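You operate a simulated robot arm through the tools that you are given. There is no shell and no other tool. Be economical: measure what you need, move in short steps, check, and stop when the job is done.

Carry out the task below with a simulated robot arm. There is one attempt and no reset: what you move stays moved.

TASK
Turn the minutes dial to 20.

It is judged by the outcome, as a careful person would: the job done as asked, and still so three seconds after it is handed in. It fails if anything else is knocked over, pushed out of place, dropped, spilled or broken.

THE ROBOT
A 7-joint arm with a two-finger parallel gripper, fixed in place. Base frame: the origin is at the foot of the arm, x ahead of it, y to its left, z up; the work surface is at about z = 824. Lengths are in mm, angles in degrees, forces in N, time in s.
With the tool pointing down near the work surface it reaches from about 240 to 680 mm from the base axis. Its first joint turns from -66.0 to 66.0 degrees. Payload 2.4 kg.
Tool frame: the origin (TCP) lies between the finger pads and is the grasp point; the fingertips stand 30 mm ahead of it; z points along the fingers, y is the line along which they close. The gripper opens to 94 mm. The fingers are 28 mm wide and 10 mm thick; the gripper's body (50 by 96 mm) begins 55 mm behind the TCP.
Orientation is that of the tool frame in the base frame, as [roll, pitch, yaw] about the fixed x, y, z axes, in that order (R = Rz(yaw) Ry(pitch) Rx(roll)). With the fingers straight down and closing along the base's y, the tool's x points along the base's -x, its y along +y and its z along -z.

THE INTERFACE
- The arm moves only by the tool jog_arm. Its argument "deltas" is a list of rows, each a list of 7 numbers: the shift along the base's x, y, z in units of 500 mm (1.0 is 500 mm), then the turn, a rotation vector about the base's x, y, z in units of 90 degrees (1.0 is 90 degrees), then the opening in per cent of the stroke, from 0 (shut) to 100 (fully open). In form: [[tx, ty, tz, rx, ry, rz, grip], ...]. A call has 1 to 12 rows; each row is the pose to reach, as a shift and turn from the pose commanded when the call began. A call with a number of a shift or a turn outside -1 to 1 is refused whole. A row lasts 0.2 s, in which the tool goes at most 50 mm and 8.6 degrees; a call with a longer step from one row to the next is refused whole, and so is a gripper value outside its range. A pose out of reach is approached as far as the arm can. The call stops where the force on the tool passes 40 N (or 10 N more than at its start, if that is more) or the arm is blocked; 0.2 s more then pass. The fingers move at their own pace (about 153 mm/s each) and stop on an object; they squeeze with about 39 N. The grip force told is the motor's: it shows also when the fingers shut on nothing. Time passes only in rows, and 0.2 s behind the last, so rows that repeat a pose let the fingers close. It gives the time, the measured TCP pose, the force on the tool (base axes), the opening and the grip force at its end, in the units of the frame above (readings bear some noise).
- Cameras (640 x 400 px; columns grow to the right, rows downward): "scene" is fixed at [44.8, 489.5, 1438.1]; the picture's right is [-0.71, -0.70, 0.00], its down [-0.35, 0.36, -0.87] and it looks along [0.61, -0.62, -0.50] (base axes); focal length 321 px, centre (320, 200). "wrist" rides on the gripper at [-37, 0, -58] in the tool frame; the picture's right is [0.00, -1.00, 0.00], its down [0.97, 0.00, -0.24] and it looks along [0.24, 0.00, 0.97] (tool axes); focal length 218 px, centre (320, 200).
- capture(camera): a new picture of that camera. No time passes.
- probe_pixels(camera, pixels): for up to 12 pixels [column, row] of the newest picture of that camera ("zoom" is the newest enlarged one), the place [x, y, z] in the base frame of the surface seen there, good to about 2 mm, but the place of the scene camera against the robot may be out by one fixed shift of up to 25 mm in any direction. No time passes.
- zoom(camera, box): a new picture of the part [left, top, right, bottom] of that camera's present view, enlarged. No time passes.
- hand_in(): hands the job in; it is judged then, once.

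Work in short steps. Measure before you move; look again where a grasp or a placing could have gone wrong, and mend it. You have 60 turns and 26 pictures in all, the two below and enlarged ones among them. Open the gripper and draw the arm clear of the work before you hand the job in, unless the task says otherwise; then end with one line.

The tools are called by a JSON object that holds its "method" and its "body". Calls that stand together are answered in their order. jog_arm: Moves the arm, as the interface text tells. Its arguments: {"type":"object","properties":{"deltas":{"type":"array"}},"required":["deltas"]} The other tools are called the same way: capture (camera) takes a picture; probe_pixels (camera, pixels) gives the place of the surface under pixels of a picture; zoom (camera, box) takes an enlarged picture of a part of a camera's view; hand_in () hands the job in.

At the start:

```text
time_s: 0.0
position: [353.5, 80.8, 1140.8]
tool_rot: [180.0, 0.1, 180.0]
force: [-0.4, 0.3, -0.3]
grip_width: 94.1
gripper_force: 0.1
```

scene: 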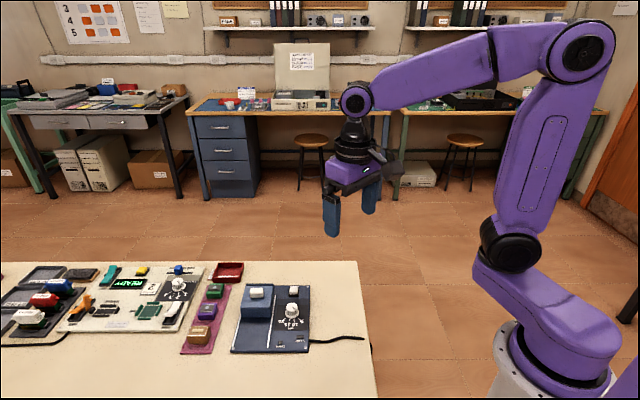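
wrist: 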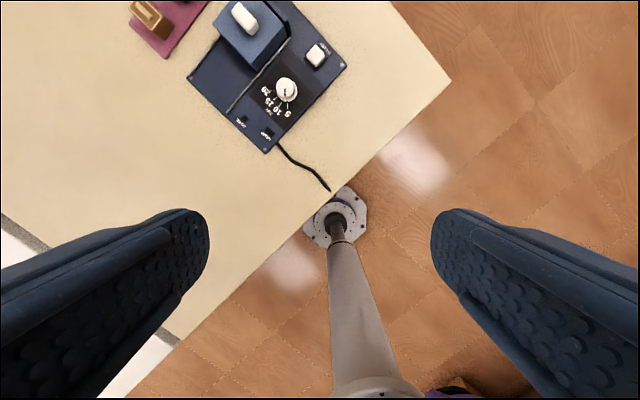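

The wrist picture shows a dial near (287,90) with numbers; another is near (178,288) in the scene. I zoom in on both to tell which is the minutes dial.

{"method": "zoom", "body": {"camera": "wrist", "box": [180, 0, 360, 160]}}

{"method": "zoom", "body": {"camera": "scene", "box": [140, 250, 350, 370]}}

```text
2.50 times, centred on (270, 80) of wrist
```

zoom: 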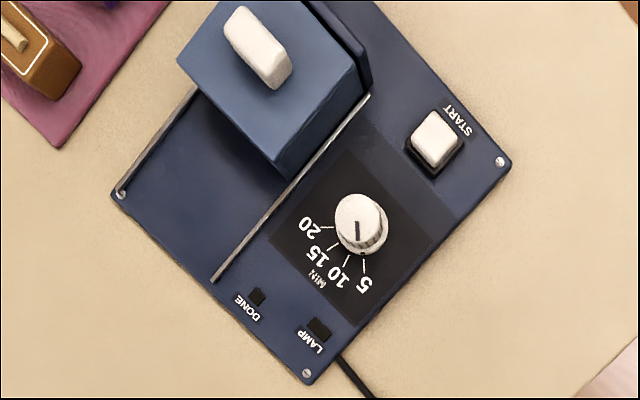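

```text
3.05 times, centred on (245, 310) of scene
```

zoom: 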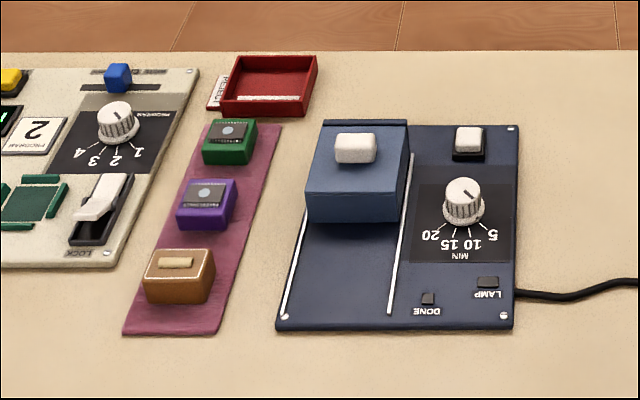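

The minutes dial is the "MIN" knob on the blue device, at wrist (285,88). I probe the knob top, the panel and the nearby parts.

{"method": "probe_pixels", "body": {"camera": "wrist", "pixels": [[285, 86], [281, 85], [289, 92], [268, 90], [303, 105], [315, 55], [247, 18], [280, 40], [258, 65], [276, 92], [288, 104]]}}

{"method": "probe_pixels", "body": {"camera": "zoom", "pixels": [[463, 186], [450, 188], [475, 190], [430, 210], [500, 215], [468, 135], [355, 148], [400, 160], [410, 160]]}}

```text
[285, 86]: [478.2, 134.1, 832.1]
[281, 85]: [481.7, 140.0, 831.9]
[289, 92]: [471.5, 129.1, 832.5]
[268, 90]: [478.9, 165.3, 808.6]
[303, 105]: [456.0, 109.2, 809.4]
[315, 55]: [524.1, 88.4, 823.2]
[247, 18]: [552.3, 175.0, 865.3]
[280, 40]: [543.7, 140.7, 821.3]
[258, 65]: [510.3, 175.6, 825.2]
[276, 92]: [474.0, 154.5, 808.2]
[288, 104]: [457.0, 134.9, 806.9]
```

```text
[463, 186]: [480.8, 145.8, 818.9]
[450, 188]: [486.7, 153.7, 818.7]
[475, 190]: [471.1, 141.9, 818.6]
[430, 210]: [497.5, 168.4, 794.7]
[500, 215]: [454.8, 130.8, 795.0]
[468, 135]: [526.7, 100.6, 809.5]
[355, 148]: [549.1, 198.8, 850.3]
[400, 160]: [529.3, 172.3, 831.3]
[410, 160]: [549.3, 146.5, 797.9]
```

The knob top sits near (478,135,832). I move above it for a closer wrist view.

{"method": "jog_arm", "body": {"deltas": [[0.042, 0.018, -0.047, 0, 0, 0, 100], [0.083, 0.036, -0.093, 0, 0, 0, 100], [0.125, 0.054, -0.14, 0, 0, 0, 100], [0.167, 0.072, -0.187, 0, 0, 0, 100], [0.208, 0.09, -0.233, 0, 0, 0, 100], [0.249, 0.108, -0.28, 0, 0, 0, 100], [0.249, 0.108, -0.28, 0, 0, 0, 100]]}}

{"method": "capture", "body": {"camera": "wrist"}}

{"method": "zoom", "body": {"camera": "wrist", "box": [240, 130, 400, 230]}}

```text
time_s: 1.6
position: [479.8, 133.2, 1000.0]
tool_rot: [-180.0, 0.0, -179.9]
force: [0.7, -0.1, 0.4]
grip_width: 93.6
gripper_force: 0.1
```

```text
21 pictures are left
```

wrist: 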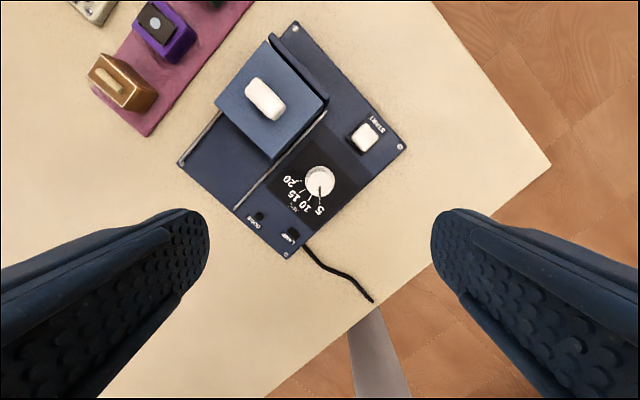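

```text
4.00 times, centred on (320, 180) of wrist
```

zoom: 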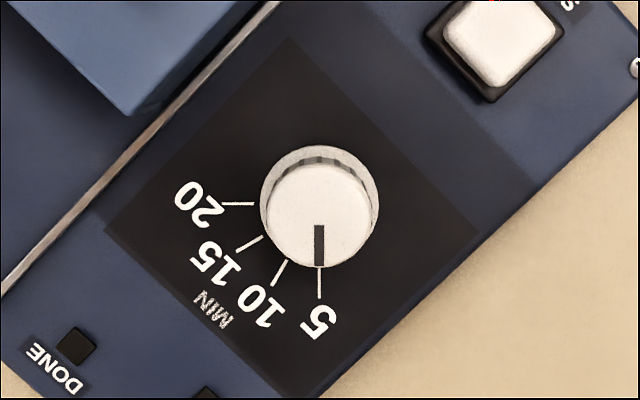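

The pointer is at 5 (image down) and the 20 mark lies to the image left. I probe the knob, the marks and the neighbouring parts.

{"method": "probe_pixels", "body": {"camera": "zoom", "pixels": [[318, 210], [270, 215], [368, 215], [318, 172], [319, 262], [222, 204], [254, 204], [319, 296], [319, 274], [140, 130], [125, 95], [490, 50]]}}

{"method": "probe_pixels", "body": {"camera": "wrist", "pixels": [[272, 154], [323, 102], [265, 100], [400, 200], [250, 190], [328, 115]]}}

```text
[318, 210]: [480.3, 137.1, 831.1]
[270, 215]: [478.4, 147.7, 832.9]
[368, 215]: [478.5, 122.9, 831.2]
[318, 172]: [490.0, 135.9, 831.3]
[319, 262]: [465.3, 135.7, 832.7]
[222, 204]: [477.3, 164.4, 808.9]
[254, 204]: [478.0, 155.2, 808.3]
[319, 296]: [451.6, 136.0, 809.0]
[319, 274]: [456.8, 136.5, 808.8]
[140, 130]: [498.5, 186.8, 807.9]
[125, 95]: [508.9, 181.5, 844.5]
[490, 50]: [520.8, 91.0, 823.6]
```

```text
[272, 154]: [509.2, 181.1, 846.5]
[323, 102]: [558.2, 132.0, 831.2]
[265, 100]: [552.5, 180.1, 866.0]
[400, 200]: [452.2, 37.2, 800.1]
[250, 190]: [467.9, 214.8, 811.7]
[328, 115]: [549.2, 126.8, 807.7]
```

The knob is centred at about (478,136), about 26 mm across, with its top at 832 and the panel at 808. The 5 mark points along -x and the 20 mark along +y, so it needs -90° about z. I pre-rotate the tool by +45°, narrow the gripper and come down partway.

{"method": "jog_arm", "body": {"deltas": [[0, 0.002, -0.03, 0, 0, 0.083, 50], [0, 0.002, -0.07, 0, 0, 0.167, 50], [0, 0.002, -0.11, 0, 0, 0.25, 50], [0, 0.002, -0.15, 0, 0, 0.333, 50], [0, 0.002, -0.18, 0, 0, 0.417, 50], [0, 0.002, -0.21, 0, 0, 0.5, 50], [0, 0.002, -0.21, 0, 0, 0.5, 50]]}}

{"method": "capture", "body": {"camera": "wrist"}}

```text
time_s: 3.2
position: [477.3, 133.4, 896.0]
tool_rot: [-180.0, 0.1, -135.0]
force: [-0.6, 0.0, -0.7]
grip_width: 47.1
gripper_force: 0.0
```

```text
19 pictures are left
```

wrist: 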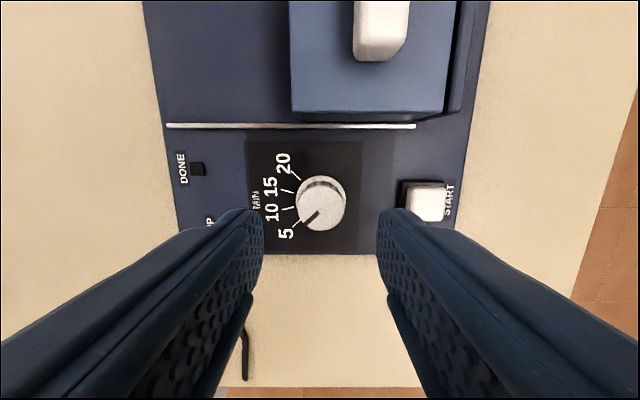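

The knob is at (320,203), between the fingers. I probe it again to fix the centring.

{"method": "probe_pixels", "body": {"camera": "wrist", "pixels": [[320, 208], [298, 208], [342, 208], [320, 189], [320, 226], [408, 195], [280, 165], [301, 181]]}}

```text
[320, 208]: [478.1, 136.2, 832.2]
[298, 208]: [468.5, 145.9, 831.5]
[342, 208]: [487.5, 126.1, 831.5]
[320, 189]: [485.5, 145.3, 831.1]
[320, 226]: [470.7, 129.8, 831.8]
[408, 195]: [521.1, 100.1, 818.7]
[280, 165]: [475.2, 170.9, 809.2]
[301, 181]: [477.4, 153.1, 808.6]
```

The knob centre is (478,137). I go down to TCP z≈846 and then close.

{"method": "jog_arm", "body": {"deltas": [[0, 0.002, -0.03, 0, 0, 0, 50], [0, 0.002, -0.06, 0, 0, 0, 50], [0, 0.002, -0.08, 0, 0, 0, 50], [0, 0.002, -0.1, 0, 0, 0, 50], [0, 0.002, -0.1, 0, 0, 0, 35], [0, 0.002, -0.1, 0, 0, 0, 20], [0, 0.002, -0.1, 0, 0, 0, 10], [0, 0.002, -0.1, 0, 0, 0, 10]]}}

{"method": "capture", "body": {"camera": "wrist"}}

```text
time_s: 5.0
position: [479.0, 135.1, 846.4]
tool_rot: [-179.9, 0.1, -135.0]
force: [-1.1, 0.8, -2.7]
grip_width: 27.2
gripper_force: 45.3
```

```text
18 pictures are left
```

wrist: 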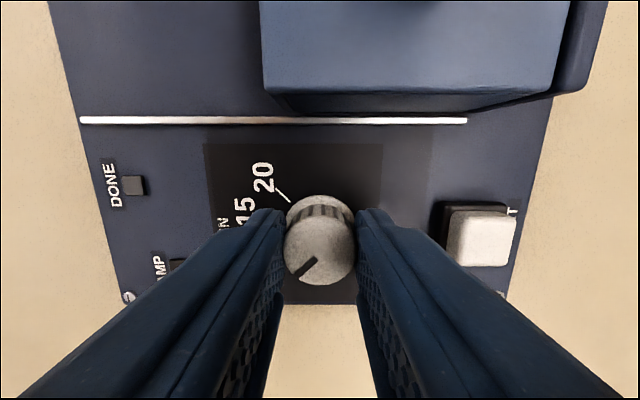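

The knob is held (27 mm, 45 N). I turn by the first -45° and check.

{"method": "jog_arm", "body": {"deltas": [[0, 0, 0, 0, 0, -0.083, 10], [0, 0, 0, 0, 0, -0.167, 10], [0, 0, 0, 0, 0, -0.25, 10], [0, 0, 0, 0, 0, -0.333, 10], [0, 0, 0, 0, 0, -0.417, 10], [0, 0, 0, 0, 0, -0.5, 10], [0, 0, 0, 0, 0, -0.5, 10]]}}

{"method": "capture", "body": {"camera": "wrist"}}

```text
time_s: 6.6
position: [479.4, 135.2, 846.0]
tool_rot: [180.0, 0.2, 179.7]
force: [13.2, -21.3, -1.6]
grip_width: 27.2
gripper_force: 44.7
```

```text
17 pictures are left
```

wrist: 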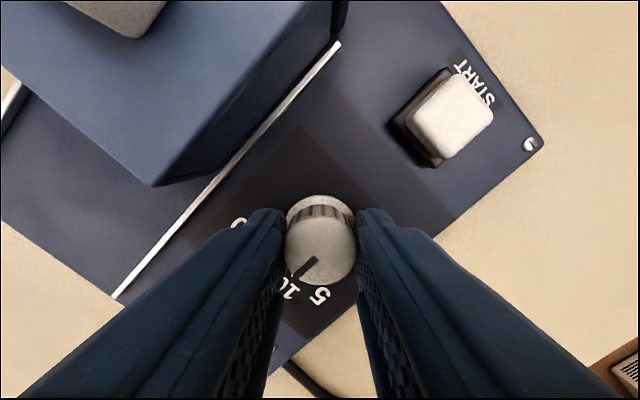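

The knob has turned with the gripper, and the pointer is now between 10 and 15. A side force of about 25 N has built up from slight off-centring, so I shift about 1 mm to relieve it.

{"method": "jog_arm", "body": {"deltas": [[0.001, -0.002, 0, 0, 0, 0, 10], [0.001, -0.002, 0, 0, 0, 0, 10]]}}

```text
time_s: 7.2
position: [479.5, 135.0, 845.3]
tool_rot: [180.0, 0.2, 179.9]
force: [16.6, -18.8, -12.9]
grip_width: 27.2
gripper_force: 44.6
```

The force barely changed. I release, let the arm settle, and look at the dial before gripping again.

{"method": "jog_arm", "body": {"deltas": [[0, 0, 0, 0, 0, 0, 25], [0, 0, 0, 0, 0, 0, 45], [0, 0, 0, 0, 0, 0, 50], [0, 0, 0.04, 0, 0, 0, 50], [0, 0, 0.08, 0, 0, 0, 50], [0, 0, 0.1, 0, 0, 0, 50]]}}

{"method": "capture", "body": {"camera": "wrist"}}

{"method": "probe_pixels", "body": {"camera": "wrist", "pixels": [[320, 208], [298, 208], [342, 208], [320, 189], [320, 226]]}}

```text
time_s: 8.6
position: [478.0, 134.9, 897.1]
tool_rot: [-180.0, 0.1, 180.0]
force: [-0.5, 0.3, 0.2]
grip_width: 46.9
gripper_force: 0.0
```

```text
16 pictures are left
```

wrist: 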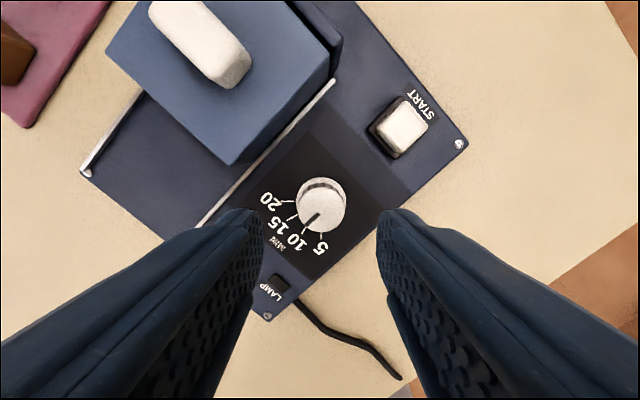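

```text
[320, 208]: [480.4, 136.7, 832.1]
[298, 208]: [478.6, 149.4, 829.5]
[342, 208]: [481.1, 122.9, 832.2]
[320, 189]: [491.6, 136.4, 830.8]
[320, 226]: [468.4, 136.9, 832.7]
```

{"method": "zoom", "body": {"camera": "wrist", "box": [240, 150, 400, 250]}}

```text
4.00 times, centred on (320, 200) of wrist
```

zoom: 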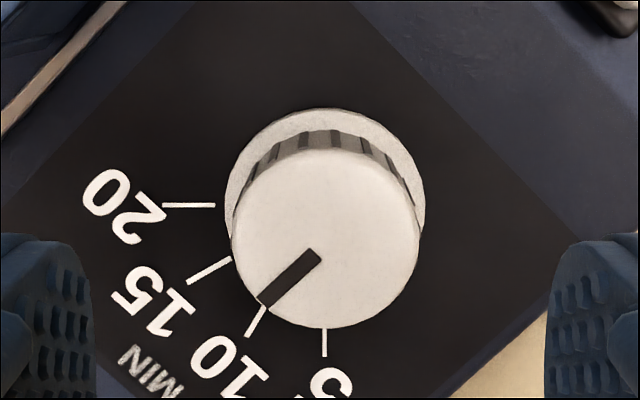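

The pointer now stands 45° past 5 and has stayed there; the 20 mark is exactly at image left, so 45° remains. I grip again with a ~1 mm centring correction (+x, -y).

{"method": "jog_arm", "body": {"deltas": [[0.002, -0.0016, -0.03, 0, 0, 0, 50], [0.002, -0.0016, -0.06, 0, 0, 0, 50], [0.002, -0.0016, -0.08, 0, 0, 0, 50], [0.002, -0.0016, -0.1, 0, 0, 0, 50], [0.002, -0.0016, -0.1, 0, 0, 0, 35], [0.002, -0.0016, -0.1, 0, 0, 0, 20], [0.002, -0.0016, -0.1, 0, 0, 0, 10], [0.002, -0.0016, -0.1, 0, 0, 0, 10]]}}

```text
time_s: 10.4
position: [479.7, 134.3, 845.3]
tool_rot: [179.9, 0.1, 179.9]
force: [1.6, -8.3, -3.0]
grip_width: 26.9
gripper_force: 44.9
```

Gripped with little side load. I turn the remaining -45°.

{"method": "jog_arm", "body": {"deltas": [[0, 0, 0, 0, 0, -0.083, 10], [0, 0, 0, 0, 0, -0.167, 10], [0, 0, 0, 0, 0, -0.25, 10], [0, 0, 0, 0, 0, -0.333, 10], [0, 0, 0, 0, 0, -0.417, 10], [0, 0, 0, 0, 0, -0.5, 10], [0, 0, 0, 0, 0, -0.5, 10]]}}

```text
time_s: 12.2
position: [479.5, 133.1, 847.0]
tool_rot: [-179.9, 0.0, 134.9]
force: [-4.5, -3.4, 7.7]
grip_width: 27.2
gripper_force: 45.0
stopped in row 7: the force on the tool passed its limit (the readings are from after the stop); the commanded pose is now the measured one
```

The turn reached -45° and stopped on force at the very end. I release, rise and look.

{"method": "jog_arm", "body": {"deltas": [[0, 0, 0, 0, 0, 0, 25], [0, 0, 0, 0, 0, 0, 45], [0, 0, 0, 0, 0, 0, 50], [0, 0, 0.04, 0, 0, 0, 50], [0, 0, 0.08, 0, 0, 0, 50], [0, 0, 0.1, 0, 0, 0, 50]]}}

{"method": "zoom", "body": {"camera": "wrist", "box": [240, 150, 400, 250]}}

{"method": "capture", "body": {"camera": "wrist"}}

```text
time_s: 13.6
position: [477.6, 134.6, 894.7]
tool_rot: [-179.9, 0.1, 134.8]
force: [0.1, -0.1, 0.2]
grip_width: 47.1
gripper_force: 0.1
```

```text
4.00 times, centred on (320, 200) of wrist
```

zoom: 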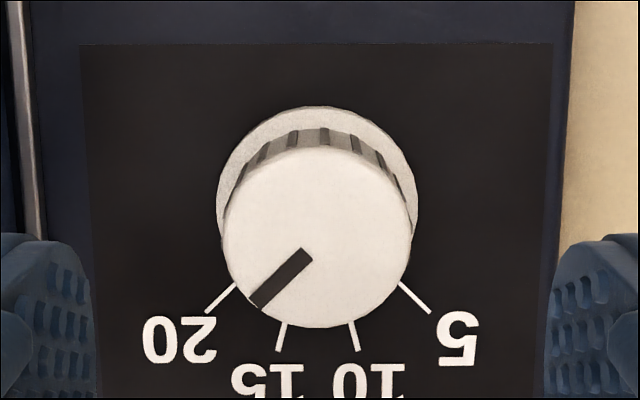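

```text
13 pictures are left
```

wrist: 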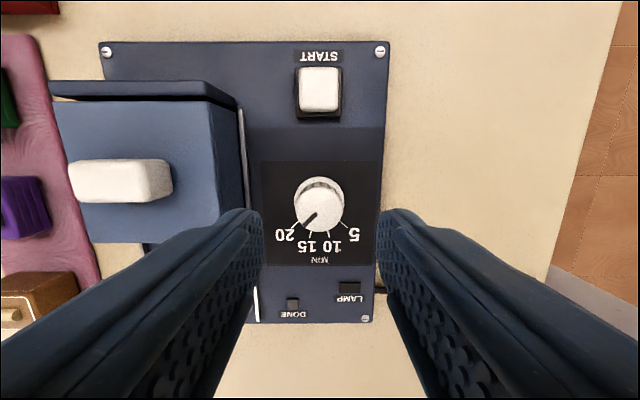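

The pointer runs from (306,255) to (255,303), about 46° from straight down in the zoom. The 20 mark from (236,284) to (207,312) has the same angle. I back off upward and check with a last view of the whole scene.

{"method": "jog_arm", "body": {"deltas": [[0, 0, 0.08, 0, 0, 0, 50], [0, 0, 0.16, 0, 0, 0.08, 75], [0, 0, 0.24, 0, 0, 0.16, 100], [0, 0, 0.3, 0, 0, 0.24, 100], [0, 0, 0.36, 0, 0, 0.32, 100], [0, 0, 0.36, 0, 0, 0.41, 100], [0, 0, 0.36, 0, 0, 0.5, 100], [0, 0, 0.36, 0, 0, 0.5, 100]]}}

{"method": "zoom", "body": {"camera": "scene", "box": [140, 250, 350, 370]}}

{"method": "zoom", "body": {"camera": "wrist", "box": [240, 140, 400, 240]}}

```text
time_s: 15.4
position: [478.7, 132.7, 1075.5]
tool_rot: [-179.9, 0.1, -179.9]
force: [0.5, 0.9, 0.2]
grip_width: 93.9
gripper_force: 0.0
```

```text
3.05 times, centred on (245, 310) of scene
```

zoom: 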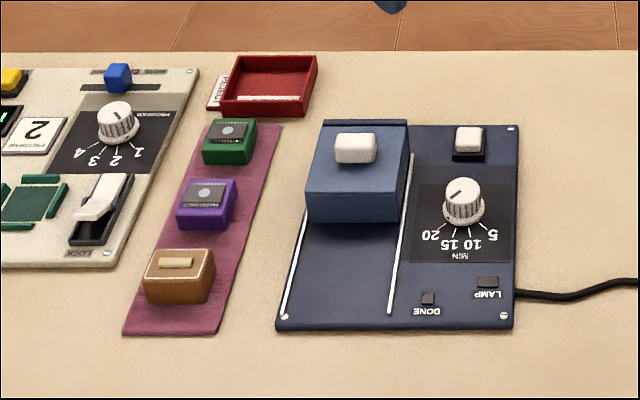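

```text
4.00 times, centred on (320, 190) of wrist
```

zoom: 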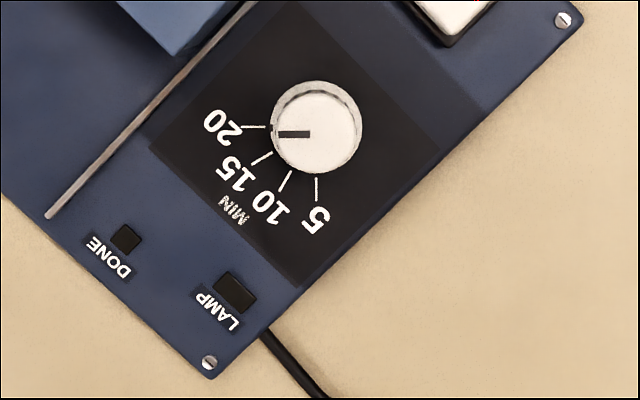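

The pointer is in line with the 20 mark, and everything else is where it was. The arm is clear and the gripper open, so I hand in.

{"method": "hand_in", "body": {}}

```text
The job is handed in.
```

The minutes dial now points to 20, nothing else was moved, and the job is handed in.
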